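You operate a simulated robot arm through the tools that you are given. There is no shell and no other tool. Be economical: measure what you need, move in short steps, check, and stop when the job is done.

The job below is to be done with a simulated robot arm. You get a single attempt, and the scene is never put back.

Task
Put things in order on the top of the long table. At the end: the lotion tube (marked "Beach Lotion") stands where the yellow travel bottle stood; the blue cloth pad stands where the clear water glass stood; the yellow travel bottle is on the red box; the clear water glass stands where the lotion tube stood; the purple jar (marked "SEA") is on the brown wooden coaster; whatever was shut is shut again. Leave all else as you found it, and nothing knocked over.
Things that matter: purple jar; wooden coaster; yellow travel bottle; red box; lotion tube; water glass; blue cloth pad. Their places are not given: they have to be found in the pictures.

It is judged by the outcome, as a careful person would: the job done as asked, and still so three seconds after it is handed in. It fails if anything else is knocked over, pushed out of place, dropped, spilled or broken.

Robot
A 7-joint arm with a two-finger parallel gripper, fixed in place. Base frame: the origin is at the foot of the arm, x ahead of it, y to its left, z up; the work surface is at about z = 0. Lengths are in cm, angles in degrees, forces in N, time in s.
With the tool pointing down near the work surface it reaches from about 24 to 62 cm from the base axis. Its first joint turns from -66.0 to 66.0 degrees. Payload 2.6 kg.
The tool frame sits at the grasp point between the pads (the TCP): z along the fingers, y along the line on which they close. The tips reach 3 cm beyond it. The gripper opens to 9.4 cm. The fingers are 2.8 cm wide and 1 cm thick; the gripper's body (5 by 9.6 cm) begins 5.5 cm behind the TCP.
Orientation is that of the tool frame in the base frame, as a unit quaternion [x, y, z, w]. With the fingers straight down and closing along the base's y, the tool's x points along the base's -x, its y along +y and its z along -z.

Tools
- The arm moves only by the tool send_rows. Its argument "targets" is text: rows parted by semicolons, each of 6 numbers parted by spaces: the shift along the tool's x, y, z in mm, then the turn, a rotation vector about the tool's x, y, z in degrees. In form: dx dy dz rx ry rz; .... A call has 1 to 10 rows; each row shifts and turns the commanded pose from where the row before left it, along the tool's axes as they then stand. "grip" is the finger opening in mm, from 0 to 94, set as the call begins (left out, the last holds). Each row takes 0.2 s and may step no farther than 5 cm and 8.6 degrees from the row before; otherwise, or with a gripper value out of range, the whole call is refused. Where a pose cannot be reached the arm comes as near as it can. A force on the tool above 40 N (or 10 N above the force at the start of the call, whichever is more), or a blocked arm, ends the call early, and 0.2 s more pass. Each finger travels about 7.2 cm/s and halts on what it meets, pressing with about 41 N; the grip force reading is that of the motor and also rises with nothing between the fingers. The clock runs only during rows and for 0.2 s after the last one: add rows that do not move to give the fingers time. The reply holds the time, the measured pose of the TCP, the force on the tool along the base axes, the opening and the grip force, in the units named above and with some noise.
- Cameras (640 x 400 px; columns grow to the right, rows downward): "scene" is fixed at [2.84, 43.03, 55.79]; the picture's right is [-0.82, -0.57, 0.00], its down [-0.37, 0.53, -0.77] and it looks along [0.44, -0.63, -0.64] (base axes); focal length 279 px, centre (320, 200). "wrist" rides on the gripper at [-3.7, 0, -5.8] in the tool frame; the picture's right is [0.00, -1.00, 0.00], its down [0.97, 0.00, -0.24] and it looks along [0.24, 0.00, 0.97] (tool axes); focal length 218 px, centre (320, 200).
- camera(camera): a new picture of that camera. The clock stands still meanwhile.
- point_at(camera, pixels): for up to 12 pixels [column, row] of the newest picture of that camera ("zoom" is the newest enlarged one), the place [x, y, z] in the base frame of the surface seen there, good to about 0.3 cm. The clock stands still meanwhile.
- inspect(camera, box): a new picture of the part [left, top, right, bottom] of that camera's present view, enlarged. The clock stands still meanwhile.
- close_job(): hands the job in; it is judged then, once.

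Go step by step. Measure first, check grasps and placings, and put right what went wrong. The budget is 80 turns and 38 pictures, counting those below and the enlarged ones. Unless the task says otherwise, let go and move clear before handing in, and close with one line.

The tools are called after "Request:" as name(argument=value, ...) on one line, values as JSON. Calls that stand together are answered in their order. send_rows: Moves the arm, as the interface text tells. Its arguments: {"type":"object","properties":{"targets":{"type":"string"},"grip":{"type":"number"}},"required":["targets"]} The other tools are called the same way: camera (camera) takes a picture; point_at (camera, pixels) gives the place of the surface under pixels of a picture; inspect (camera, box) takes an enlarged picture of a part of a camera's view; close_job () hands the job in.

At the start:

```text
clock: 0.0
position: [29.45, 2.44, 35.05]
tcp_rot: [0.0, 1.0, 0.0, 0.0]
force: [-0.6, 1.2, -0.2]
gripper_width: 9.4
grip_force: 0.1
```

scene: 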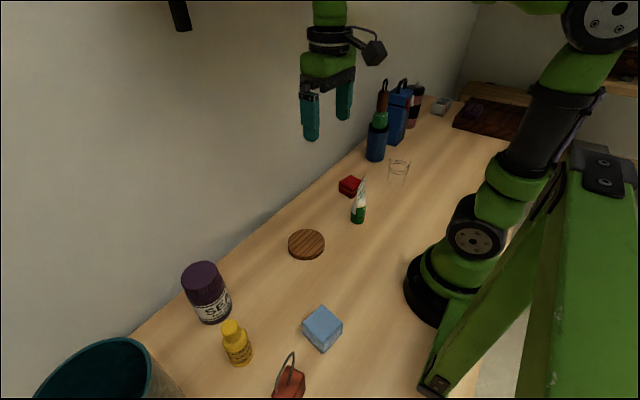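
wrist: 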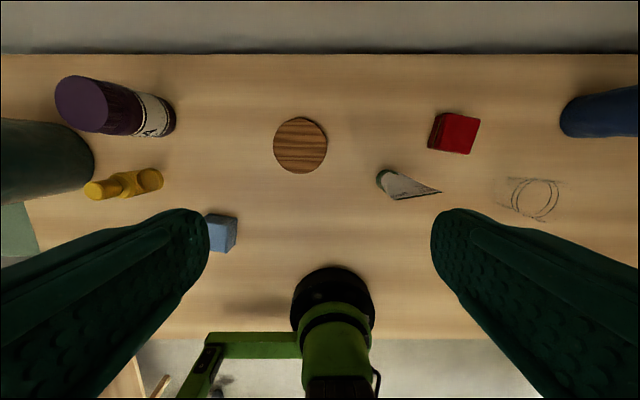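

The pictures show the jar at about (207,292), the bottle (237,342), the pad (322,328), the coaster (306,244), the tube (359,205), the red box (350,186) and the glass (399,172) in the scene view. I'll measure them in both views.

Request:
point_at(camera="wrist", pixels=[[80, 105], [170, 115], [95, 190], [155, 180], [222, 232], [300, 145], [381, 179], [435, 191], [458, 130], [535, 198], [548, 215], [515, 185]])

Request:
point_at(camera="scene", pixels=[[202, 275], [212, 318], [231, 325], [240, 362], [322, 318], [322, 350], [306, 243], [358, 220], [363, 180], [349, 182], [399, 163], [397, 185]])

Request:
inspect(camera="scene", box=[320, 80, 480, 240])

Request:
inspect(camera="scene", box=[160, 220, 360, 400])

```text
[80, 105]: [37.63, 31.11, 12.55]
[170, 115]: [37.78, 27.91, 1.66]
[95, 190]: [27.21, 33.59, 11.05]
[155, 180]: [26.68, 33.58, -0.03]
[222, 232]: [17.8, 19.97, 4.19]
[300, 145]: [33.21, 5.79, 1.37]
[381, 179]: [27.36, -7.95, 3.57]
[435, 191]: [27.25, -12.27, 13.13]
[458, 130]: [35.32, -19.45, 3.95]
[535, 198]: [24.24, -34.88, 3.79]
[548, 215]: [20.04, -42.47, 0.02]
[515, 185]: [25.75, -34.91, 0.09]
```

```text
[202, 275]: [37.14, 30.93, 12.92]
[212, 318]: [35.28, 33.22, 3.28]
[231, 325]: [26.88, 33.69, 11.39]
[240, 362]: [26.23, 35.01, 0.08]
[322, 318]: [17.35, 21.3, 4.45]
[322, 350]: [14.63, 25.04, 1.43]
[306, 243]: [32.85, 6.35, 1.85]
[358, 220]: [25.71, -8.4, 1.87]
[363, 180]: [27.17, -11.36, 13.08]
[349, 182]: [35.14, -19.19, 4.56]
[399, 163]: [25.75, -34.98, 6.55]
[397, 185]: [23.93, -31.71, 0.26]
```

```text
2.50 times, centred on (400, 160) of scene
```

zoom: 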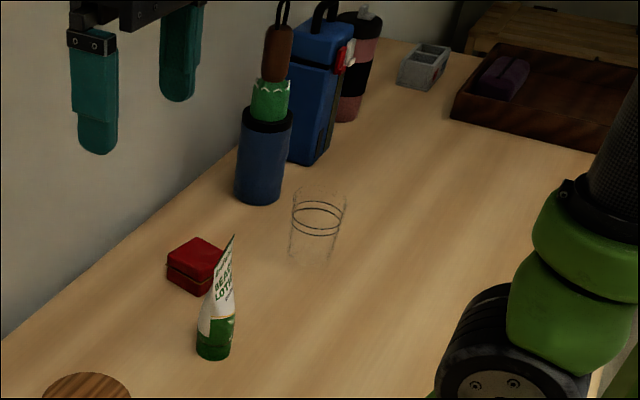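

```text
2.22 times, centred on (260, 310) of scene
```

zoom: 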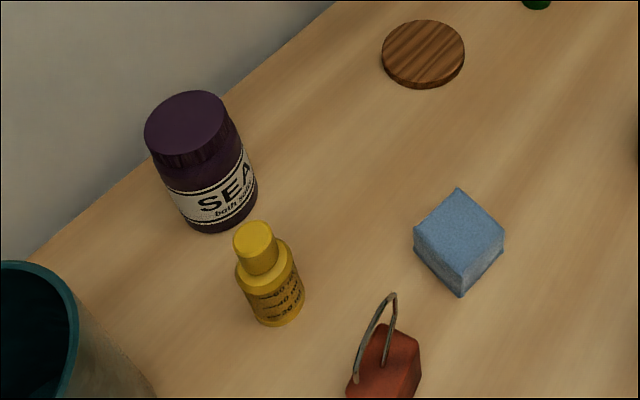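

Places are roughly known: jar (37.5,30.5), bottle (26.8,33.6), pad (17,20.5), coaster (33,6), tube (27,-8.5), box (35.2,-19.3), glass (24.5,-34.5). I need the outlines and orientations, so I'll take enlarged wrist views.

Request:
inspect(camera="wrist", box=[360, 80, 600, 230])

Request:
inspect(camera="wrist", box=[40, 60, 280, 260])

Request:
point_at(camera="scene", pixels=[[303, 322], [321, 307], [342, 321], [324, 340], [289, 243], [324, 244], [306, 230], [306, 256], [340, 182], [349, 177], [361, 183], [352, 189]])

```text
2.67 times, centred on (480, 155) of wrist
```

zoom: 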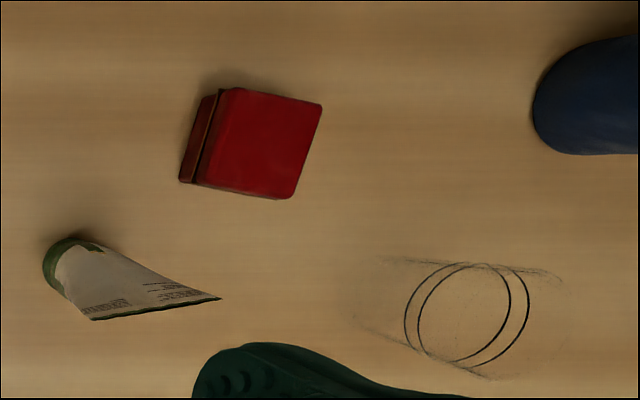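

```text
2.00 times, centred on (160, 160) of wrist
```

zoom: 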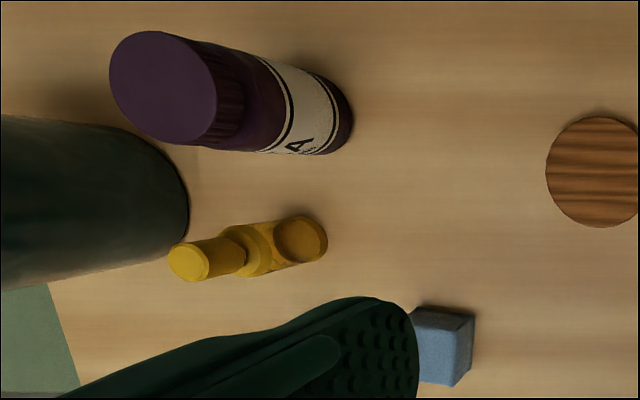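

```text
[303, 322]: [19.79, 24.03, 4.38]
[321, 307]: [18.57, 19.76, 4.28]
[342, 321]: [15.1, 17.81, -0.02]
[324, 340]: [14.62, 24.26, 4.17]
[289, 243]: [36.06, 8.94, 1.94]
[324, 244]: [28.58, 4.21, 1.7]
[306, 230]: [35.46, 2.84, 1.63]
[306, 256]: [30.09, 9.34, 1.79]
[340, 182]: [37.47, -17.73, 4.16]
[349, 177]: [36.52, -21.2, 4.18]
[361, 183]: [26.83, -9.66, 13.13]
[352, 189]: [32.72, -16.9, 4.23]
```

Tube crimp runs from about (26.3,-7.3) to (27.4,-13.4); gripping along that line suits it. Now I check the teal bin next to the jar and the glass outline before moving.

Request:
inspect(camera="scene", box=[0, 240, 240, 400])

Request:
point_at(camera="scene", pixels=[[150, 360], [120, 341], [80, 348], [165, 390], [292, 372], [285, 390], [226, 300], [191, 310], [183, 280], [221, 268], [202, 262], [200, 290]])

```text
2.50 times, centred on (120, 320) of scene
```

zoom: 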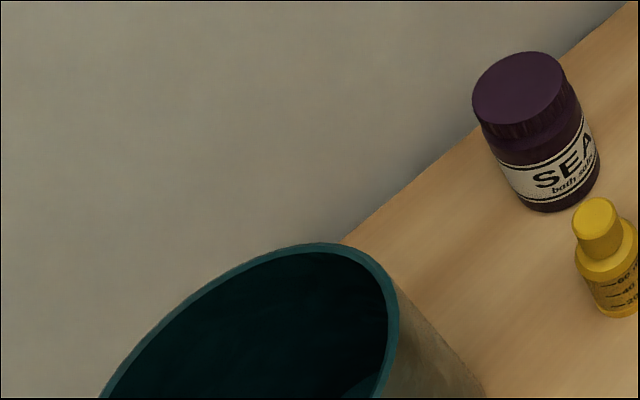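

```text
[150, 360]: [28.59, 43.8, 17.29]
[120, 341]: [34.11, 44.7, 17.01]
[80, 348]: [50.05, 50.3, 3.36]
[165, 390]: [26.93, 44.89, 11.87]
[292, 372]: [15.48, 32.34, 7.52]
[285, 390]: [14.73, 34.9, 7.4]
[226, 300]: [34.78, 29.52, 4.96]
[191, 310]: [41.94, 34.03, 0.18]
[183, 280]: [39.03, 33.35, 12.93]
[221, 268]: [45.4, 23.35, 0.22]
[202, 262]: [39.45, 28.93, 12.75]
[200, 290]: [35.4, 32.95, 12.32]
```

The bin stays beyond y≈43, so the jar and bottle have room around them. I'll move above the jar for a close look.

Request:
send_rows(targets="-12 39 10 0 0 0;-12 39 10 0 0 0;-12 39 10 0 0 0;-12 39 10 0 0 0;-12 39 10 0 0 0;-12 39 10 0 0 0;-13 41 10 0 0 0;0 0 0 0 0 0", grip=94)

Request:
camera(camera="wrist")

```text
clock: 1.8
position: [38.17, 29.91, 28.18]
tcp_rot: [0.0, 1.0, 0.0, 0.0]
force: [-1.0, -0.7, -1.3]
gripper_width: 9.38
grip_force: 0.1
```

```text
30 pictures are left
```

wrist: 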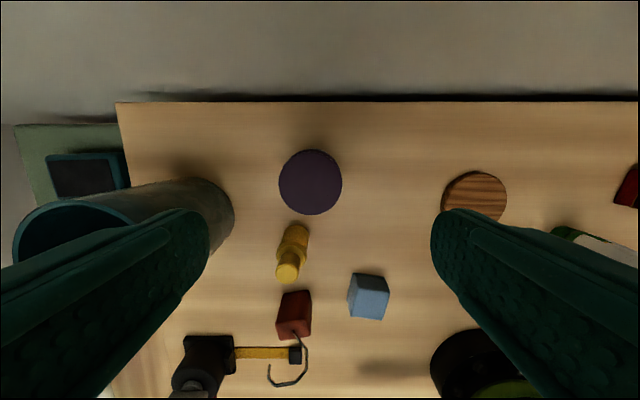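

The jar's lid is a circle at columns 279–342, rows 150–215, which puts it near (38.4,30.9). I'll check its centre and edges with point_at, and measure the pad, bottle and coaster from here too.

Request:
point_at(camera="wrist", pixels=[[310, 182], [283, 182], [338, 182], [310, 154], [310, 211], [287, 273], [298, 228], [357, 280], [384, 293], [380, 317], [352, 312], [478, 194]])

```text
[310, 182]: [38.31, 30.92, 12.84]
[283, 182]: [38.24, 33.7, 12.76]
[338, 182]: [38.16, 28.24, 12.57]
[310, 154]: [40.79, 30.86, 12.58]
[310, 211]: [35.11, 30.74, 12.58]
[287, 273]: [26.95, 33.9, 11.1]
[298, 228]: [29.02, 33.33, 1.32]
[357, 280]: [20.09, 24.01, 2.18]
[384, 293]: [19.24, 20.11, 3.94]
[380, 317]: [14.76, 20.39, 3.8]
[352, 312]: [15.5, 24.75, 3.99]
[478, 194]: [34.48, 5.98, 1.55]
```

The lid centre is (38.1,30.9), about 6.2 cm across, with its top at 12.8. I'll centre on it and go down to a TCP height of about 9.2.

Request:
send_rows(targets="0 10 40 0 0 0;0 0 40 0 0 0;0 0 40 0 0 0;0 0 35 0 0 0;0 0 20 0 0 0;0 0 15 0 0 0;0 0 0 0 0 0")

Request:
camera(camera="scene")

```text
clock: 3.4
position: [37.97, 31.02, 9.1]
tcp_rot: [0.001, 1.0, -0.001, 0.0]
force: [-0.9, 0.3, 0.2]
gripper_width: 9.39
grip_force: 0.1
```

```text
29 pictures are left
```

scene: 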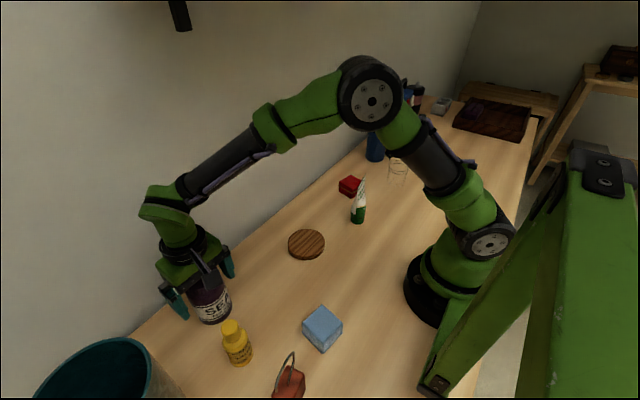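

The fingers straddle the jar at (200,285) with nothing else touched. I'll close and lift slightly.

Request:
send_rows(targets="0 0 0 0 0 0;0 0 0 0 0 0;0 0 0 0 0 0;0 0 0 0 0 0", grip=40)

Request:
send_rows(targets="0 0 -10 0 0 0;0 0 -20 0 0 0;0 0 -20 0 0 0;0 0 0 0 0 0")

```text
clock: 4.4
position: [37.87, 31.01, 9.12]
tcp_rot: [0.0, 1.0, 0.0, 0.0]
force: [0.8, -0.2, 1.5]
gripper_width: 6.91
grip_force: 40.9
```

```text
clock: 5.4
position: [37.96, 30.93, 14.08]
tcp_rot: [-0.001, 1.0, 0.0, 0.0]
force: [1.4, -0.4, -3.2]
gripper_width: 6.89
grip_force: 41.1
```

The jar is held (6.9 cm opening) and off the table, with about 3 N of weight showing. I'll carry it over to the coaster.

Request:
send_rows(targets="4 -25 0 0 0 0;8 -40 0 0 0 0;9 -40 0 0 0 0;9 -40 0 0 0 0;9 -40 0 0 0 0;8 -38 0 0 0 0;2 -26 0 0 0 0;0 0 0 0 0 0")

Request:
inspect(camera="scene", box=[200, 120, 400, 290])

Request:
camera(camera="wrist")

```text
clock: 7.2
position: [33.07, 6.06, 14.2]
tcp_rot: [0.0, 1.0, 0.0, 0.0]
force: [-0.4, 0.2, -3.5]
gripper_width: 6.89
grip_force: 40.7
```

```text
2.35 times, centred on (300, 205) of scene
```

zoom: 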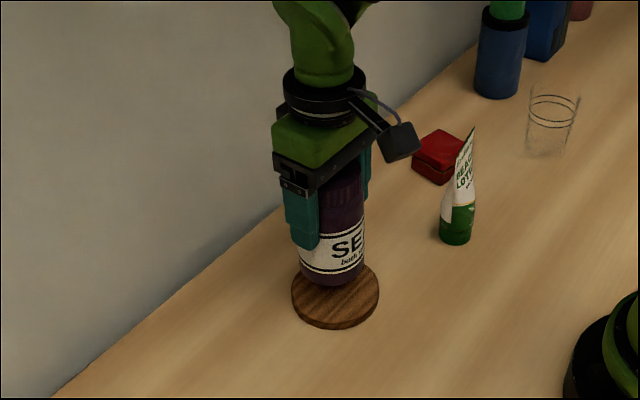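

```text
27 pictures are left
```

wrist: 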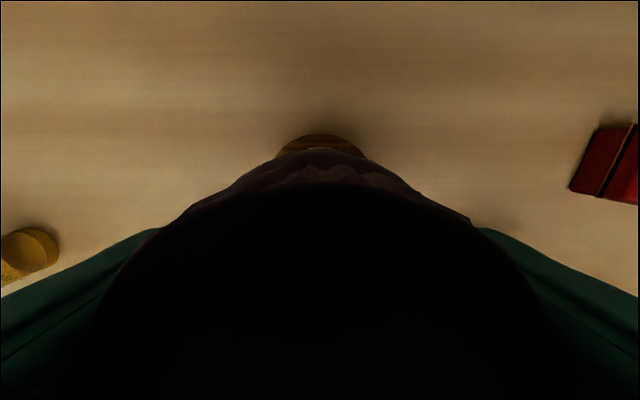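

The coaster's visible rim (278–365, row 134) is centred under the jar. I'll lower it, easing the last millimetres.

Request:
send_rows(targets="-2 0 15 0 0 0;0 0 10 0 0 0;0 0 5 0 0 0;0 0 2 0 0 0;0 0 0 0 0 0")

```text
clock: 8.4
position: [33.24, 6.05, 10.91]
tcp_rot: [0.0, 1.0, 0.0, 0.0]
force: [-0.1, 0.9, -3.1]
gripper_width: 6.9
grip_force: 40.6
```

Request:
send_rows(targets="0 0 1.5 0 0 0;0 0 0 0 0 0")

```text
clock: 9.0
position: [33.24, 6.06, 10.73]
tcp_rot: [0.001, 1.0, 0.001, -0.001]
force: [-1.0, -0.7, 6.9]
gripper_width: 6.88
grip_force: 41.7
```

The force swung from -3 to +6.9 N, so the jar is resting on the coaster. I'll open and rise.

Request:
send_rows(targets="0 0 0 0 0 0;0 0 0 0 0 0;0 0 0 0 0 0", grip=94)

Request:
send_rows(targets="0 0 -20 0 0 0;0 0 -40 0 0 0;0 0 -40 0 0 0;0 0 -40 0 0 0;0 0 0 0 0 0")

Request:
camera(camera="scene")

```text
clock: 9.8
position: [33.11, 6.02, 10.65]
tcp_rot: [0.0, 1.0, 0.0, 0.0]
force: [-0.1, -0.2, -0.2]
gripper_width: 9.41
grip_force: 0.1
```

```text
clock: 11.0
position: [33.37, 6.07, 24.57]
tcp_rot: [0.0, 1.0, 0.0, -0.001]
force: [-0.7, 0.0, 0.0]
gripper_width: 9.42
grip_force: 0.1
```

```text
26 pictures are left
```

scene: 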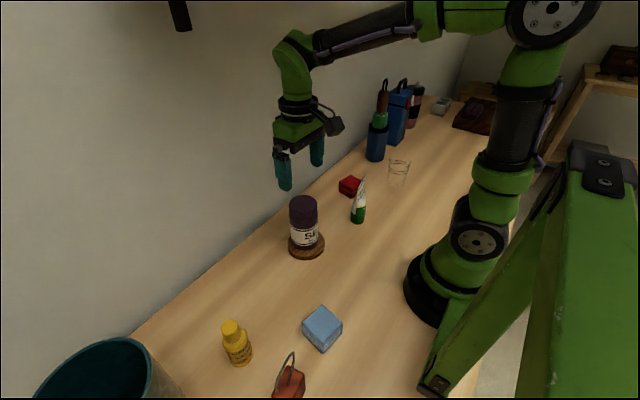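

The jar stands upright on the coaster at (305,228). Next I move above the yellow bottle.

Request:
send_rows(targets="8 39 -2 0 0 0;8 39 -2 0 0 0;8 39 -2 0 0 0;8 39 -2 0 0 0;9 39 -2 0 0 0;9 39 -2 0 0 0;9 40 -2 0 0 0;0 0 0 0 0 0")

Request:
camera(camera="wrist")

Request:
point_at(camera="wrist", pixels=[[320, 190], [320, 210], [300, 200], [340, 200]])

```text
clock: 12.8
position: [27.54, 33.44, 26.1]
tcp_rot: [0.001, 1.0, 0.0, 0.0]
force: [0.4, -0.4, 0.1]
gripper_width: 9.41
grip_force: 0.1
```

```text
25 pictures are left
```

wrist: 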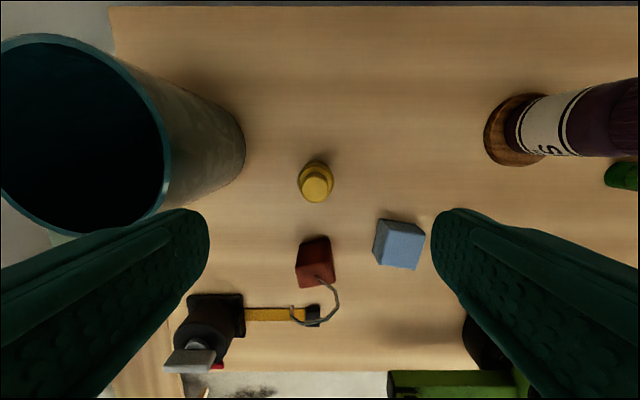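

```text
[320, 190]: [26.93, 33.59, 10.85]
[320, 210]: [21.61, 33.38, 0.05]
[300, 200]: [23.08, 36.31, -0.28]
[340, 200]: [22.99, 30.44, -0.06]
```

The cap at (316,186) puts the bottle near (27.4,33.8). I'll measure it exactly along with the pad corners and the wall-side gap.

Request:
point_at(camera="wrist", pixels=[[316, 186], [316, 175], [303, 186], [329, 186], [316, 198], [301, 175], [332, 175], [386, 222], [425, 234], [415, 268], [376, 262], [400, 245]])

```text
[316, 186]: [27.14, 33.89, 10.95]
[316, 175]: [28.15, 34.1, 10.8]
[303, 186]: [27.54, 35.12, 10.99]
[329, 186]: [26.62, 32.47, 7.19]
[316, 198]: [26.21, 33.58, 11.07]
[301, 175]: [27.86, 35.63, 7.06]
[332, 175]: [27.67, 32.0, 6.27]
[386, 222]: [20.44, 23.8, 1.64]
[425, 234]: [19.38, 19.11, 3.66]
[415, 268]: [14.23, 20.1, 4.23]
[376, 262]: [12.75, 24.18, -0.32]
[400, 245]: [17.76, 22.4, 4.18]
```

The bottle's centre is (27.3,33.85), its top at 11 and its shoulder near 7. I'll descend to TCP z≈6.2, which leaves the palm just above the cap.

Request:
send_rows(targets="2 4 40 0 0 0;0 0 40 0 0 0;0 0 40 0 0 0;0 0 40 0 0 0;0 0 20 0 0 0;0 0 12 0 0 0;0 0 7 0 0 0;0 0 0 0 0 0")

Request:
send_rows(targets="0 0 0 0 0 0;0 0 0 0 0 0;0 0 0 0 0 0;0 0 0 0 0 0;0 0 0 0 0 0", grip=20)

```text
clock: 14.6
position: [27.17, 33.92, 6.12]
tcp_rot: [0.0, 1.0, 0.001, 0.0]
force: [0.6, 0.0, -0.5]
gripper_width: 9.38
grip_force: 0.1
```

```text
clock: 15.8
position: [27.11, 33.91, 6.09]
tcp_rot: [0.0, 1.0, -0.001, 0.0]
force: [0.8, -0.2, 1.5]
gripper_width: 4.01
grip_force: 40.6
```

The bottle is gripped at 4.0 cm. I'll lift it high enough to clear the jar and carry it towards the red box.

Request:
send_rows(targets="0 0 -10 0 0 0;0 0 -30 0 0 0;0 0 -40 0 0 0;0 0 -40 0 0 0;0 0 -40 0 0 0;0 0 -20 0 0 0;0 0 0 0 0 0")

Request:
send_rows(targets="-3 -30 0 0 0 0;-5 -40 0 0 0 0;-5 -40 0 0 0 0;-6 -40 0 0 0 0;-6 -40 0 0 0 0;-6 -40 0 0 0 0;-6 -40 0 0 0 0;-6 -40 0 0 0 0;-5 -40 0 0 0 0;0 0 0 0 0 0")

Request:
camera(camera="wrist")

Request:
inspect(camera="scene", box=[280, 60, 440, 240])

```text
clock: 17.4
position: [26.86, 33.92, 24.34]
tcp_rot: [-0.001, 1.0, 0.001, 0.0]
force: [0.4, 0.2, -0.3]
gripper_width: 4.02
grip_force: 40.7
```

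```text
clock: 19.6
position: [31.91, -1.18, 24.2]
tcp_rot: [0.0, 1.0, 0.0, 0.001]
force: [-0.4, 0.6, -0.4]
gripper_width: 4.01
grip_force: 41.0
```

```text
24 pictures are left
```

wrist: 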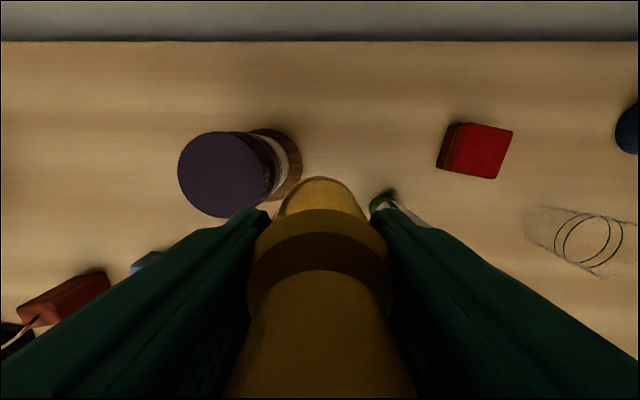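

```text
2.22 times, centred on (360, 150) of scene
```

zoom: 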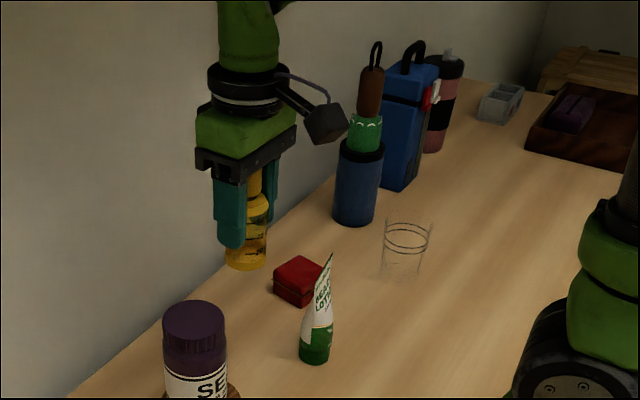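

The bottle hangs straight and the red box is in clear view (top face around 461–513, 123–179). I'll measure its corners.

Request:
point_at(camera="wrist", pixels=[[462, 125], [510, 132], [494, 176], [448, 170], [480, 150], [583, 238], [588, 217], [604, 262]])

Request:
inspect(camera="wrist", box=[420, 100, 540, 200])

```text
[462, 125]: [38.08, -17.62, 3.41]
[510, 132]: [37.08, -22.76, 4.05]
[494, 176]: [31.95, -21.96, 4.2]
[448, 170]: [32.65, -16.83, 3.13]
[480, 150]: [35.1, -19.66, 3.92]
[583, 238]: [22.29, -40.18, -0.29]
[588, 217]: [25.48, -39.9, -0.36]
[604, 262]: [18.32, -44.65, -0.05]
```

```text
4.00 times, centred on (480, 150) of wrist
```

zoom: 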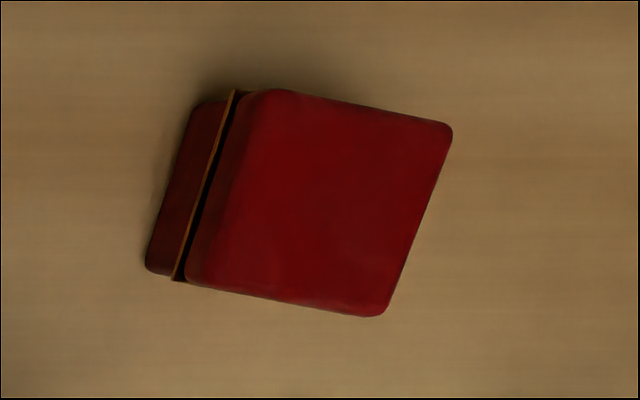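

The box top's centre is about (35.1,-19.7) at z≈4.1, with faces about 5 cm wide. I'll move the bottle over it and lower to just above.

Request:
send_rows(targets="-6 -37 0 0 0 0;-6 -37 0 0 0 0;-6 -37 0 0 0 0;-6 -37 0 0 0 0;-6 -37 0 0 0 0;0 0 40 0 0 0;0 0 40 0 0 0;0 0 30 0 0 0;0 0 10 0 0 0;0 0 0 0 0 0")

Request:
inspect(camera="scene", box=[300, 130, 420, 240])

Request:
camera(camera="wrist")

```text
clock: 21.8
position: [35.0, -19.65, 12.18]
tcp_rot: [0.001, 1.0, 0.0, 0.0]
force: [0.7, 0.0, 0.3]
gripper_width: 3.99
grip_force: 40.6
```

```text
3.64 times, centred on (360, 185) of scene
```

zoom: 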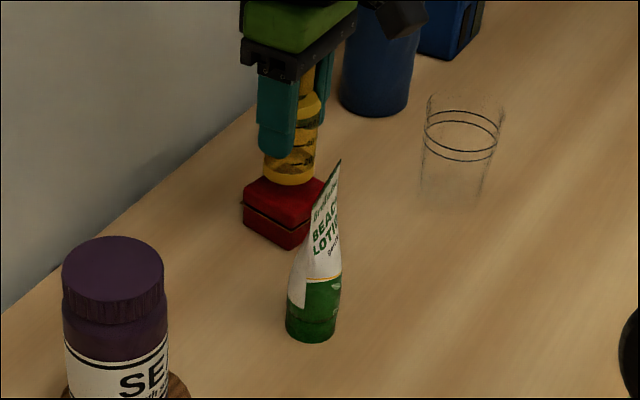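

```text
20 pictures are left
```

wrist: 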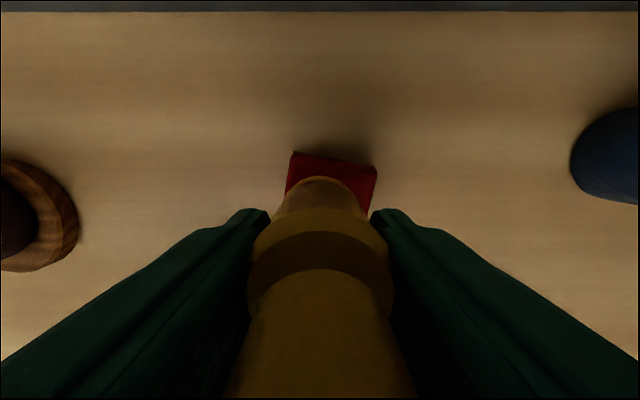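

The far edge of the box, (294,151) to (375,166), puts its centre nearer (35.4,-20.0). I'll nudge the bottle by 2–3 mm and lower it until it touches.

Request:
send_rows(targets="-2 -3 8 0 0 0;0 0 6 0 0 0;0 0 2 0 0 0;0 0 0 0 0 0")

Request:
send_rows(targets="0 0 1.5 0 0 0;0 0 0 0 0 0")

```text
clock: 22.8
position: [35.1, -20.01, 10.62]
tcp_rot: [0.0, 1.0, 0.0, 0.0]
force: [-0.3, 0.3, 0.4]
gripper_width: 4.02
grip_force: 41.0
```

```text
clock: 23.4
position: [35.13, -20.02, 10.39]
tcp_rot: [0.0, 1.0, 0.0, -0.001]
force: [-0.5, -0.1, 0.1]
gripper_width: 4.01
grip_force: 41.4
```

Request:
send_rows(targets="0 0 1.5 0 0 0;0 0 0 0 0 0")

```text
clock: 24.0
position: [35.2, -19.95, 10.32]
tcp_rot: [0.001, 1.0, 0.0, 0.001]
force: [-2.8, 1.9, 9.1]
gripper_width: 4.0
grip_force: 40.8
```

Contact shows at 9 N, so the bottle is on the box. I'll release, rise and look.

Request:
send_rows(targets="0 0 -0.5 0 0 0;0 0 0 0 0 0;0 0 0 0 0 0;0 0 0 0 0 0", grip=94)

Request:
send_rows(targets="0 0 -20 0 0 0;0 0 -30 0 0 0;0 0 -40 0 0 0;0 0 -40 0 0 0;0 0 -20 0 0 0;0 0 0 0 0 0")

Request:
send_rows(targets="16 25 0 0 0 0;20 25 0 0 0 0;20 25 0 0 0 0;20 25 0 0 0 0;0 0 0 0 0 0")

Request:
camera(camera="wrist")

Request:
camera(camera="scene")

```text
clock: 25.0
position: [35.12, -19.88, 10.36]
tcp_rot: [-0.001, 1.0, 0.0, 0.0]
force: [0.4, 0.1, -0.3]
gripper_width: 9.38
grip_force: 0.0
```

```text
clock: 26.4
position: [35.17, -19.88, 25.63]
tcp_rot: [-0.001, 1.0, 0.0, 0.0]
force: [-0.2, -0.4, -0.5]
gripper_width: 9.4
grip_force: 0.0
```

```text
clock: 27.6
position: [27.4, -9.99, 25.25]
tcp_rot: [0.0, 1.0, 0.0, 0.0]
force: [-0.5, -0.3, 0.5]
gripper_width: 9.4
grip_force: 0.1
```

```text
19 pictures are left
```

wrist: 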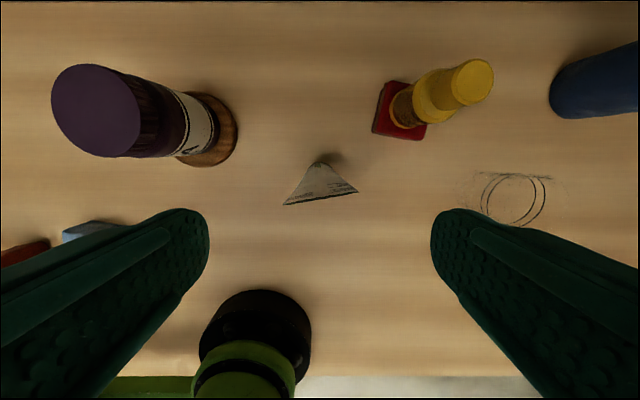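

```text
18 pictures are left
```

scene: 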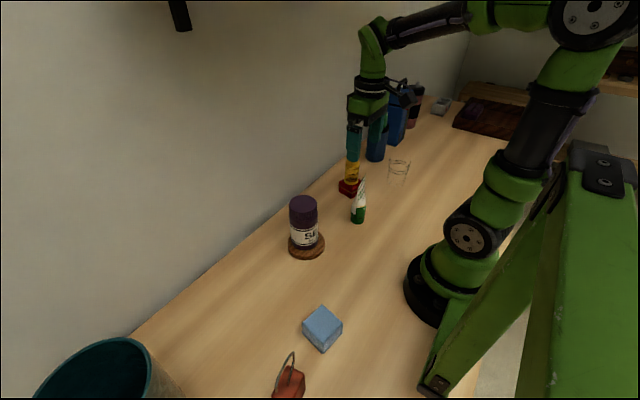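

The bottle stands on the red box. The tube's crimp runs from (284,205) to (358,192), so its centre is near (26.9,-10.1) with its long line about 10° off y; I'll check a few points on it.

Request:
point_at(camera="wrist", pixels=[[287, 204], [355, 192], [320, 197], [320, 180], [321, 165], [310, 170], [335, 170], [513, 200], [513, 178], [545, 200]])

Request:
inspect(camera="wrist", box=[270, 140, 390, 220])

Request:
point_at(camera="scene", pixels=[[351, 212], [358, 212], [365, 212], [358, 222], [352, 218], [365, 218]])

```text
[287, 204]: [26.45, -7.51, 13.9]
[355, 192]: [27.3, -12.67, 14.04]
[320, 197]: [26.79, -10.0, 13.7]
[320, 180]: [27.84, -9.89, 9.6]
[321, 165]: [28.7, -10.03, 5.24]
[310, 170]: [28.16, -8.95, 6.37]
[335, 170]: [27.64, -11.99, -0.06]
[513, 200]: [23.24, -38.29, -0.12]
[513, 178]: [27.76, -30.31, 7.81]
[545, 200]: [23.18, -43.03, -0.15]
```

```text
5.00 times, centred on (330, 180) of wrist
```

zoom: 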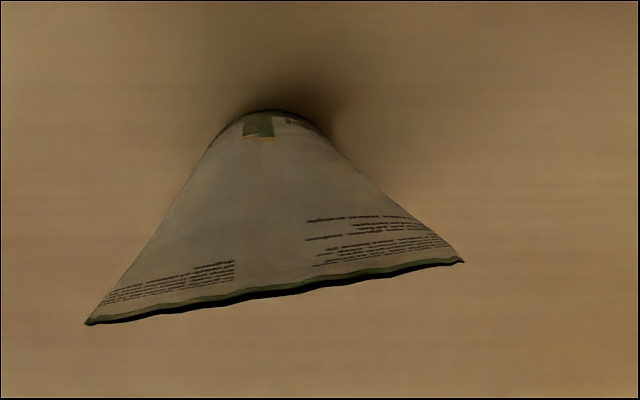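

```text
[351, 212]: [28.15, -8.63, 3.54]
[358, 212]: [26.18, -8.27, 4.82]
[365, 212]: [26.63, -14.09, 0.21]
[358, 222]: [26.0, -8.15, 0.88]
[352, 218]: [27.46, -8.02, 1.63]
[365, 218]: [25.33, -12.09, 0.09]
```

The tube is 14 cm tall, centred at (26.85,-10.05), with the crimp turned about 9.4° from y. I'll turn the tool to match and go down to TCP z≈8.9.

Request:
send_rows(targets="5.5 -0.5 30 0 0 0;0 0 30 0 0 -4.7;0 0 30 0 0 -4.7;0 0 30 0 0 0;0 0 25 0 0 0;0 0 13 0 0 0;0 0 5 0 0 0;0 0 0 0 0 0")

Request:
inspect(camera="scene", box=[300, 130, 420, 240])

```text
clock: 29.4
position: [27.09, -9.95, 9.13]
tcp_rot: [-0.081, 0.997, 0.0, 0.0]
force: [-0.2, 0.4, -0.4]
gripper_width: 9.38
grip_force: 0.1
```

```text
3.64 times, centred on (360, 185) of scene
```

zoom: 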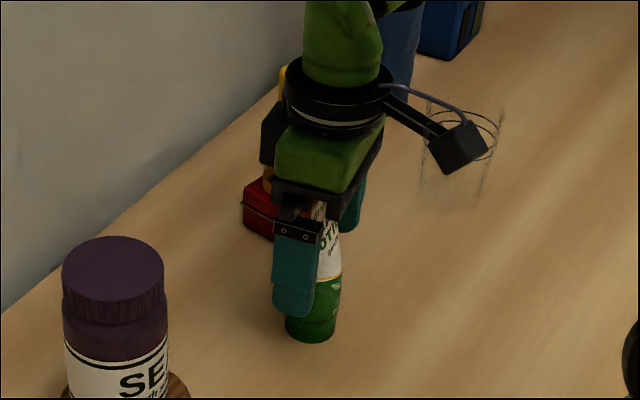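

The fingers straddle the tube cleanly. I'll close and lift a little.

Request:
send_rows(targets="0 0 0 0 0 0;0 0 0 0 0 0;0 0 0 0 0 0;0 0 0 0 0 0", grip=30)

Request:
send_rows(targets="0 0 -10 0 0 0;0 0 -20 0 0 0;0 0 0 0 0 0")

Request:
inspect(camera="scene", box=[300, 130, 420, 240])

```text
clock: 30.4
position: [27.0, -10.0, 9.05]
tcp_rot: [-0.083, 0.997, -0.001, 0.0]
force: [0.6, 0.1, 0.4]
gripper_width: 6.05
grip_force: 41.2
```

```text
clock: 31.2
position: [27.14, -10.07, 12.11]
tcp_rot: [-0.081, 0.997, 0.0, 0.0]
force: [0.1, -1.3, -1.1]
gripper_width: 6.06
grip_force: 41.3
```

```text
3.64 times, centred on (360, 185) of scene
```

zoom: 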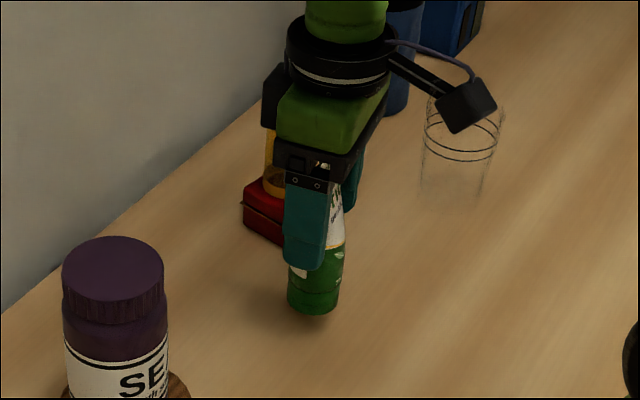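

The tube is lifted and upright. I'll raise it clear and carry it to the bottle's former place at (27.3,33.85).

Request:
send_rows(targets="0 0 -40 0 0 0;0 0 -40 0 0 0;0 0 -20 0 0 0;-4 24 0 0 0 0;-7 39 0 0 0 0;-7 39 0 0 0 0;-7 39 0 0 0 0;-7 39 0 0 0 0;-7 39 0 0 0 0;-7 39 0 0 0 0")

Request:
send_rows(targets="-7 39 0 0 0 0;-7 39 0 0 0 0;-7 39 0 0 0 0;-6 38 0 0 0 0;-2 20 0 0 0 0;0 0 0 0 0 0")

```text
clock: 33.4
position: [27.09, 16.29, 22.0]
tcp_rot: [-0.082, 0.997, 0.0, 0.0]
force: [0.5, 0.4, -1.1]
gripper_width: 6.05
grip_force: 41.1
```

```text
clock: 34.8
position: [27.31, 34.06, 21.87]
tcp_rot: [-0.081, 0.997, 0.0, 0.0]
force: [0.2, 0.5, -0.6]
gripper_width: 6.07
grip_force: 40.7
```

Now at (27.3,34.06), 2 mm past the spot. I'll correct that and lower to just above the table.

Request:
send_rows(targets="-1 -2 40 0 0 0;0 0 40 0 0 0;0 0 30 0 0 0;0 0 13 0 0 0;0 0 2 0 0 0;0 0 0 0 0 0")

Request:
send_rows(targets="0 0 2 0 0 0;0 0 0 0 0 0")

Request:
inspect(camera="scene", box=[160, 220, 360, 400])

```text
clock: 36.2
position: [27.53, 33.8, 9.58]
tcp_rot: [-0.082, 0.997, 0.0, 0.0]
force: [-0.3, -0.7, -0.9]
gripper_width: 6.09
grip_force: 41.4
```

```text
clock: 36.8
position: [27.37, 33.9, 9.32]
tcp_rot: [-0.081, 0.997, 0.0, -0.001]
force: [0.1, 0.3, -1.6]
gripper_width: 6.07
grip_force: 40.9
```

```text
2.22 times, centred on (260, 310) of scene
```

zoom: 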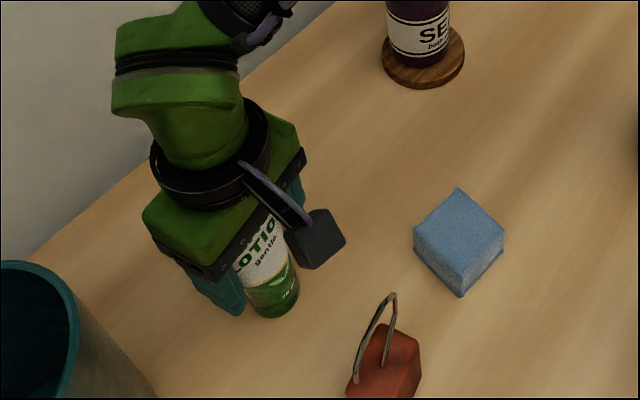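

Request:
send_rows(targets="0 0 2 0 0 0;0 0 0 0 0 0")

Request:
send_rows(targets="0 0 1 0 0 0;0 0 0 0 0 0")

```text
clock: 37.4
position: [27.47, 33.84, 9.09]
tcp_rot: [-0.081, 0.997, 0.0, 0.0]
force: [0.4, -0.4, 0.1]
gripper_width: 6.07
grip_force: 40.4
```

```text
clock: 38.0
position: [27.44, 33.8, 9.06]
tcp_rot: [-0.082, 0.997, 0.0, 0.0]
force: [-0.1, -1.1, -1.0]
gripper_width: 6.03
grip_force: 41.1
```

Request:
send_rows(targets="0 0 1.5 0 0 0;0 0 0 0 0 0")

```text
clock: 38.6
position: [27.59, 33.74, 9.11]
tcp_rot: [-0.082, 0.997, 0.002, 0.001]
force: [-1.5, -1.3, 15.3]
gripper_width: 6.02
grip_force: 41.1
```

The tube is on the table (15 N). I'll ease off 1 mm, release, rise, and look from above.

Request:
send_rows(targets="0 0 -1 0 0 0;0 0 0 0 0 0")

Request:
send_rows(targets="0 0 0 0 0 0;0 0 0 0 0 0;0 0 0 0 0 0", grip=94)

Request:
send_rows(targets="0 0 -15 0 0 0;0 0 -30 0 0 0;0 0 -40 0 0 0;0 0 -40 0 0 0;0 0 -30 0 0 4.7;0 0 0 0 0 4.7;0 0 0 0 0 0")

Request:
camera(camera="wrist")

```text
clock: 39.2
position: [27.45, 33.74, 8.98]
tcp_rot: [-0.081, 0.997, 0.0, 0.001]
force: [0.7, 3.7, 7.1]
gripper_width: 6.03
grip_force: 41.2
```

```text
clock: 40.0
position: [27.47, 33.68, 8.95]
tcp_rot: [-0.081, 0.997, 0.0, 0.0]
force: [-0.7, -0.7, 0.1]
gripper_width: 9.4
grip_force: 0.1
```

```text
clock: 41.6
position: [27.44, 33.85, 24.48]
tcp_rot: [0.001, 1.0, 0.0, 0.0]
force: [-0.4, 0.6, 0.3]
gripper_width: 9.41
grip_force: 0.1
```

```text
13 pictures are left
```

wrist: 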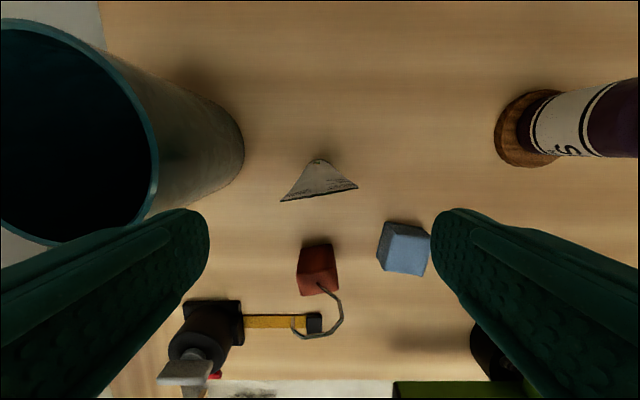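

The tube stands upright at (318,185) in the bottle's former place. Now I travel across to above the glass.

Request:
send_rows(targets="0 -30 0 0 0 0;0 -45 0 0 0 0;0 -45 0 0 0 0;0 -45 0 0 0 0;0 -45 0 0 0 0;0 -45 0 0 0 0;0 -45 0 0 0 0;0 -45 0 0 0 0;0 -45 0 0 0 0;0 -45 0 0 0 0")

Request:
send_rows(targets="5 -45 0 0 0 0;5 -45 0 0 0 0;5 -45 0 0 0 0;5 -45 0 0 0 0;4 -40 0 0 0 0;0 -20 0 0 0 0;0 0 0 0 0 0")

Request:
camera(camera="wrist")

```text
clock: 43.8
position: [27.32, -9.69, 24.52]
tcp_rot: [0.0, 1.0, 0.0, 0.0]
force: [-0.4, 0.4, 0.1]
gripper_width: 9.39
grip_force: 0.0
```

```text
clock: 45.4
position: [25.13, -33.91, 24.53]
tcp_rot: [0.0, 1.0, 0.0, 0.0]
force: [0.2, 0.0, 0.6]
gripper_width: 9.4
grip_force: 0.0
```

```text
12 pictures are left
```

wrist: 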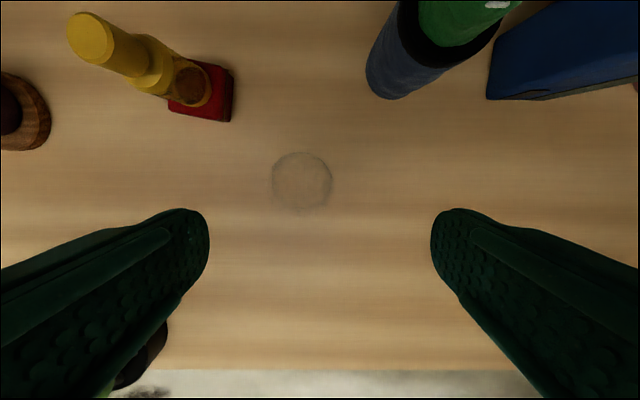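

The glass shows as a faint ring at columns 270–332, rows 151–212. I'll enlarge it to pick out its rim and base.

Request:
inspect(camera="wrist", box=[240, 130, 360, 230])

Request:
point_at(camera="wrist", pixels=[[272, 178], [331, 180], [302, 153], [302, 211], [302, 182], [285, 200], [320, 200], [285, 160], [320, 160]])

```text
4.00 times, centred on (300, 180) of wrist
```

zoom: 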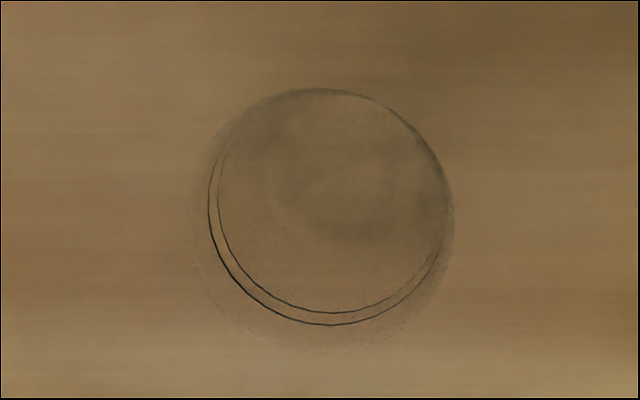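

```text
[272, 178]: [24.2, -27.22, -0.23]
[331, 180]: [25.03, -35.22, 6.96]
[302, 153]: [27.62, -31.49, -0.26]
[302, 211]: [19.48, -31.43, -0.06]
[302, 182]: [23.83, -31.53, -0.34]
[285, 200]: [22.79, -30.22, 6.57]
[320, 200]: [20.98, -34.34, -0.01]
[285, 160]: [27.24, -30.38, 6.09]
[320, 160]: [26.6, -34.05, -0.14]
```

Wall points fit a circle centred at about (25.1,-32.2) with a radius near 3.3 and a height near 9. I'll centre over it and go down to TCP z≈5.5.

Request:
send_rows(targets="0 17 30 0 0 0;0 0 40 0 0 0;0 0 40 0 0 0;0 0 40 0 0 0;0 0 20 0 0 0;0 0 12 0 0 0;0 0 8 0 0 0;0 0 0 0 0 0")

Request:
inspect(camera="scene", box=[340, 90, 460, 200])

```text
clock: 47.2
position: [25.17, -32.03, 5.49]
tcp_rot: [0.001, 1.0, 0.0, -0.001]
force: [1.8, -0.4, 0.3]
gripper_width: 9.4
grip_force: 0.1
```

```text
3.64 times, centred on (400, 145) of scene
```

zoom: 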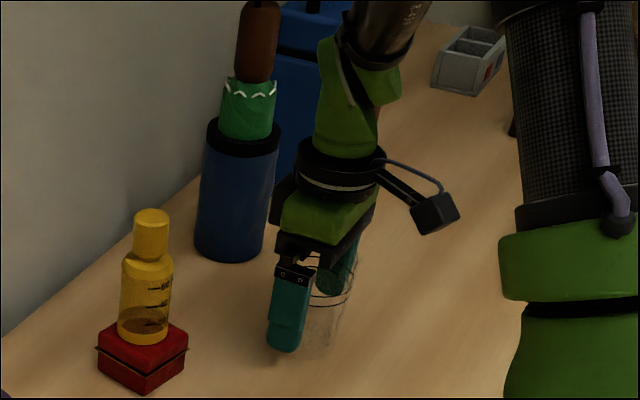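

The visible right edge of the glass, near zoom column 355, fits the expected place within a few millimetres. I'll close gently on it.

Request:
send_rows(targets="0 0 0 0 0 0;0 0 0 0 0 0;0 0 0 0 0 0;0 0 0 0 0 0", grip=55)

Request:
send_rows(targets="0 0 -4 0 0 0;0 0 -8 0 0 0;0 0 -12 0 0 0;0 0 -8 0 0 0;0 0 0 0 0 0")

Request:
inspect(camera="scene", box=[340, 90, 460, 200])

```text
clock: 48.2
position: [25.07, -32.14, 5.48]
tcp_rot: [0.0, 1.0, -0.001, 0.0]
force: [0.0, -0.3, -0.3]
gripper_width: 6.65
grip_force: 40.4
```

```text
clock: 49.4
position: [25.02, -31.98, 8.73]
tcp_rot: [0.002, 1.0, 0.0, 0.0]
force: [0.0, 1.1, -2.8]
gripper_width: 6.62
grip_force: 41.3
```

```text
3.64 times, centred on (400, 145) of scene
```

zoom: 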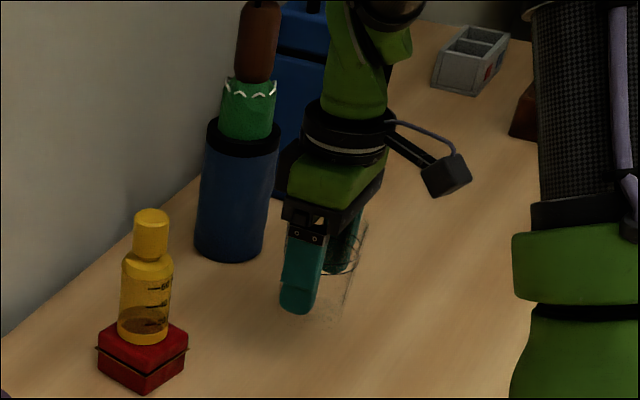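

The glass is lifted level with about 2.7 N of weight. I'll carry it smoothly and low to the tube's former place at (26.85,-10.05).

Request:
send_rows(targets="-1 10 0 0 0 0;-2 18 0 0 0 0;-2 25 0 0 0 0;-2 28 0 0 0 0;-3 30 0 0 0 0;-3 30 0 0 0 0;-2 28 0 0 0 0;-2 24 0 0 0 0;-2 17 0 0 0 0;-1 9 0 0 0 0")

Request:
send_rows(targets="0 0 0 0 0 0;0 0 6 0 0 0;0 0 10 0 0 0;0 0 8 0 0 0;0 0 4 0 0 0;0 0 1 0 0 0;0 0 0 0 0 0")

```text
clock: 51.6
position: [27.03, -10.0, 8.66]
tcp_rot: [0.002, 1.0, 0.001, 0.0]
force: [0.3, 0.3, -1.3]
gripper_width: 6.65
grip_force: 40.4
```

```text
clock: 53.2
position: [27.1, -10.09, 5.68]
tcp_rot: [0.001, 1.0, 0.0, 0.0]
force: [-0.2, 0.2, -2.1]
gripper_width: 6.67
grip_force: 41.0
```

Request:
send_rows(targets="0 0 1 0 0 0;0 0 0 0 0 0")

Request:
send_rows(targets="0 0 1 0 0 0;0 0 0 0 0 0")

```text
clock: 53.8
position: [27.07, -10.06, 5.63]
tcp_rot: [0.001, 1.0, 0.0, 0.0]
force: [0.1, -0.9, -2.6]
gripper_width: 6.66
grip_force: 41.0
```

```text
clock: 54.4
position: [27.07, -9.97, 5.62]
tcp_rot: [0.001, 1.0, 0.0, 0.0]
force: [-0.6, 0.0, -2.1]
gripper_width: 6.63
grip_force: 41.1
```

There's no contact yet and still 2 N hanging, so I'll continue in 1 mm steps.

Request:
send_rows(targets="0 0 1 0 0 0;0 0 0 0 0 0")

Request:
send_rows(targets="0 0 0.7 0 0 0;0 0 0 0 0 0")

```text
clock: 55.0
position: [27.08, -10.14, 5.52]
tcp_rot: [0.001, 1.0, 0.0, -0.001]
force: [-8.9, 4.7, 22.5]
gripper_width: 6.65
grip_force: 41.1
```

```text
clock: 55.6
position: [27.1, -10.19, 5.46]
tcp_rot: [0.0, 1.0, -0.001, 0.001]
force: [-9.5, 7.3, 33.6]
gripper_width: 6.62
grip_force: 40.9
```

Firm contact now (34 N). I'll ease off to relieve the press, release, and rise.

Request:
send_rows(targets="0 0 -1.3 0 0 0;0 0 0 0 0 0")

Request:
send_rows(targets="0 0 0 0 0 0;0 0 0 0 0 0;0 0 0 0 0 0", grip=94)

Request:
send_rows(targets="0 0 -15 0 0 0;0 0 -30 0 0 0;0 0 -40 0 0 0;0 0 -40 0 0 0;0 0 -40 0 0 0;0 0 -20 0 0 0;0 0 0 0 0 0")

Request:
inspect(camera="scene", box=[300, 130, 460, 250])

```text
clock: 56.2
position: [27.08, -10.1, 5.45]
tcp_rot: [0.0, 1.0, -0.001, 0.0]
force: [1.0, -0.2, 3.4]
gripper_width: 6.65
grip_force: 40.6
```

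```text
clock: 57.0
position: [27.08, -10.07, 5.53]
tcp_rot: [0.001, 1.0, -0.001, -0.001]
force: [-0.2, 0.0, 0.8]
gripper_width: 9.4
grip_force: 0.0
```

```text
clock: 58.6
position: [27.0, -10.25, 23.89]
tcp_rot: [0.0, 1.0, 0.0, -0.001]
force: [-0.7, 0.7, 0.0]
gripper_width: 9.4
grip_force: 0.0
```

```text
3.33 times, centred on (380, 190) of scene
```

zoom: 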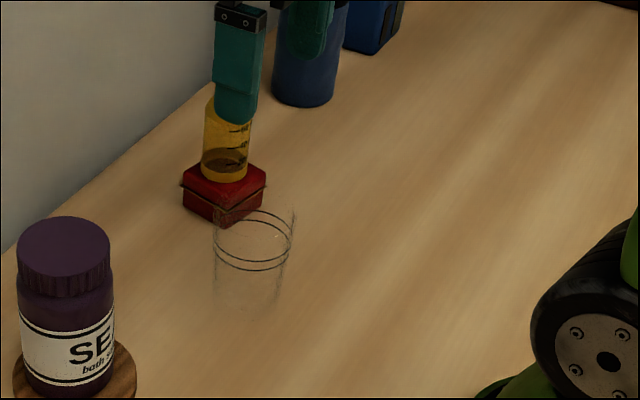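

The glass stands at about (359,220) in the scene view, where the tube's base was. Next is the blue pad near (17.3,22.1); I'll approach by way of larger x and look.

Request:
send_rows(targets="0 25 0 0 0 0;0 45 0 0 0 0;0 45 0 0 0 0;0 45 0 0 0 0;0 45 0 0 0 0;0 45 0 0 0 0;10 45 0 0 0 0;30 28 0 0 0 0;35 0 0 0 0 5.2;15 0 0 0 0 5.2")

Request:
camera(camera="wrist")

Request:
send_rows(targets="0 0 0 0 0 0")

```text
clock: 60.8
position: [18.07, 22.36, 24.02]
tcp_rot: [0.091, 0.996, 0.0, -0.001]
force: [-0.2, 0.4, 0.5]
gripper_width: 9.41
grip_force: 0.1
```

```text
7 pictures are left
```

wrist: 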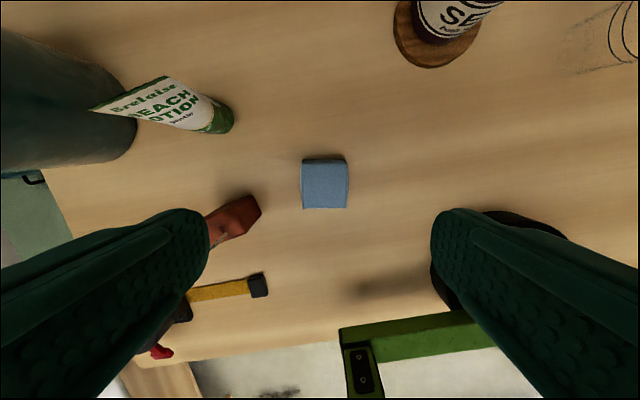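

```text
clock: 61.2
position: [18.07, 22.38, 24.05]
tcp_rot: [0.091, 0.996, 0.0, 0.0]
force: [-0.6, -0.2, 0.2]
gripper_width: 9.37
grip_force: 0.0
```

The pad's top (302–349, 165–208) is already square to the tool, 10.5 mm off along tool x and 6.5 mm along -y. The red tagged object stays about 2 cm outside the fingers, so I'll go down to z≈3.6.

Request:
send_rows(targets="10.5 -6.5 40 0 0 0;0 0 40 0 0 0;0 0 40 0 0 0;0 0 40 0 0 0;0 0 25 0 0 0;0 0 12 0 0 0;0 0 7 0 0 0;0 0 0 0 0 0")

Request:
send_rows(targets="0 0 0 0 0 0;0 0 0 0 0 0;0 0 0 0 0 0;0 0 0 0 0 0", grip=35)

Request:
send_rows(targets="0 0 -10 0 0 0;0 0 -20 0 0 0;0 0 0 0 0 0")

Request:
inspect(camera="scene", box=[200, 240, 420, 400])

```text
clock: 63.0
position: [16.96, 22.02, 3.58]
tcp_rot: [0.092, 0.996, 0.0, 0.0]
force: [-0.8, 0.6, -0.8]
gripper_width: 9.4
grip_force: 0.0
```

```text
clock: 64.0
position: [17.06, 22.06, 3.78]
tcp_rot: [0.09, 0.996, 0.0, 0.0]
force: [-0.7, 0.1, 0.3]
gripper_width: 6.53
grip_force: 41.4
```

```text
clock: 64.8
position: [16.98, 21.91, 6.77]
tcp_rot: [0.091, 0.996, 0.0, 0.0]
force: [-0.7, 0.0, 0.0]
gripper_width: 6.51
grip_force: 40.9
```

```text
2.50 times, centred on (310, 320) of scene
```

zoom: 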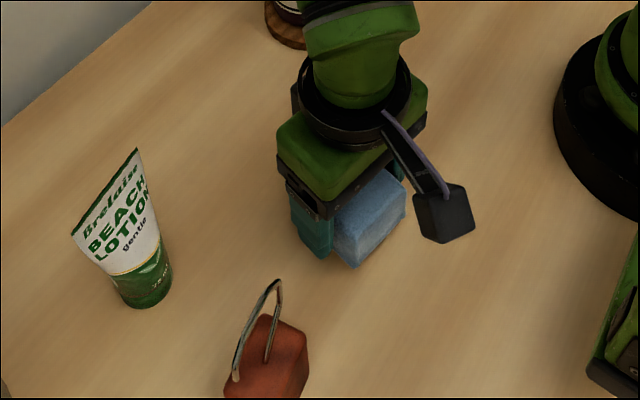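

The pad is held at 6.5 cm. I'll raise it, square the tool to the base axes, and carry it around towards the glass's former place (25.05,-32.1).

Request:
send_rows(targets="0 0 -30 0 0 0;0 0 -40 0 0 0;0 0 -40 0 0 0;0 0 -40 0 0 -5.2;0 0 0 0 0 -5.2;-30 0 0 0 0 0;-45 0 0 0 0 0;-6 -40 0 0 0 0;0 -45 0 0 0 0;0 -45 0 0 0 0")

Request:
send_rows(targets="0 -45 0 0 0 0;0 -45 0 0 0 0;0 -45 0 0 0 0;0 -45 0 0 0 0;0 -45 0 0 0 0;0 -45 0 0 0 0;0 -45 0 0 0 0;0 -45 0 0 0 0;0 -30 0 0 0 0;0 0 0 0 0 0")

Request:
camera(camera="wrist")

```text
clock: 67.0
position: [24.97, 8.74, 21.55]
tcp_rot: [0.001, 1.0, 0.0, 0.0]
force: [0.0, -0.1, 0.0]
gripper_width: 6.54
grip_force: 40.6
```

```text
clock: 69.2
position: [25.01, -30.16, 21.48]
tcp_rot: [0.0, 1.0, 0.0, 0.0]
force: [0.1, 0.6, -0.8]
gripper_width: 6.55
grip_force: 41.2
```

```text
5 pictures are left
```

wrist: 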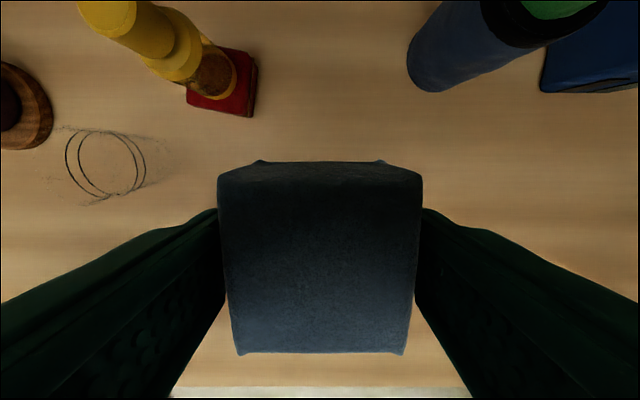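

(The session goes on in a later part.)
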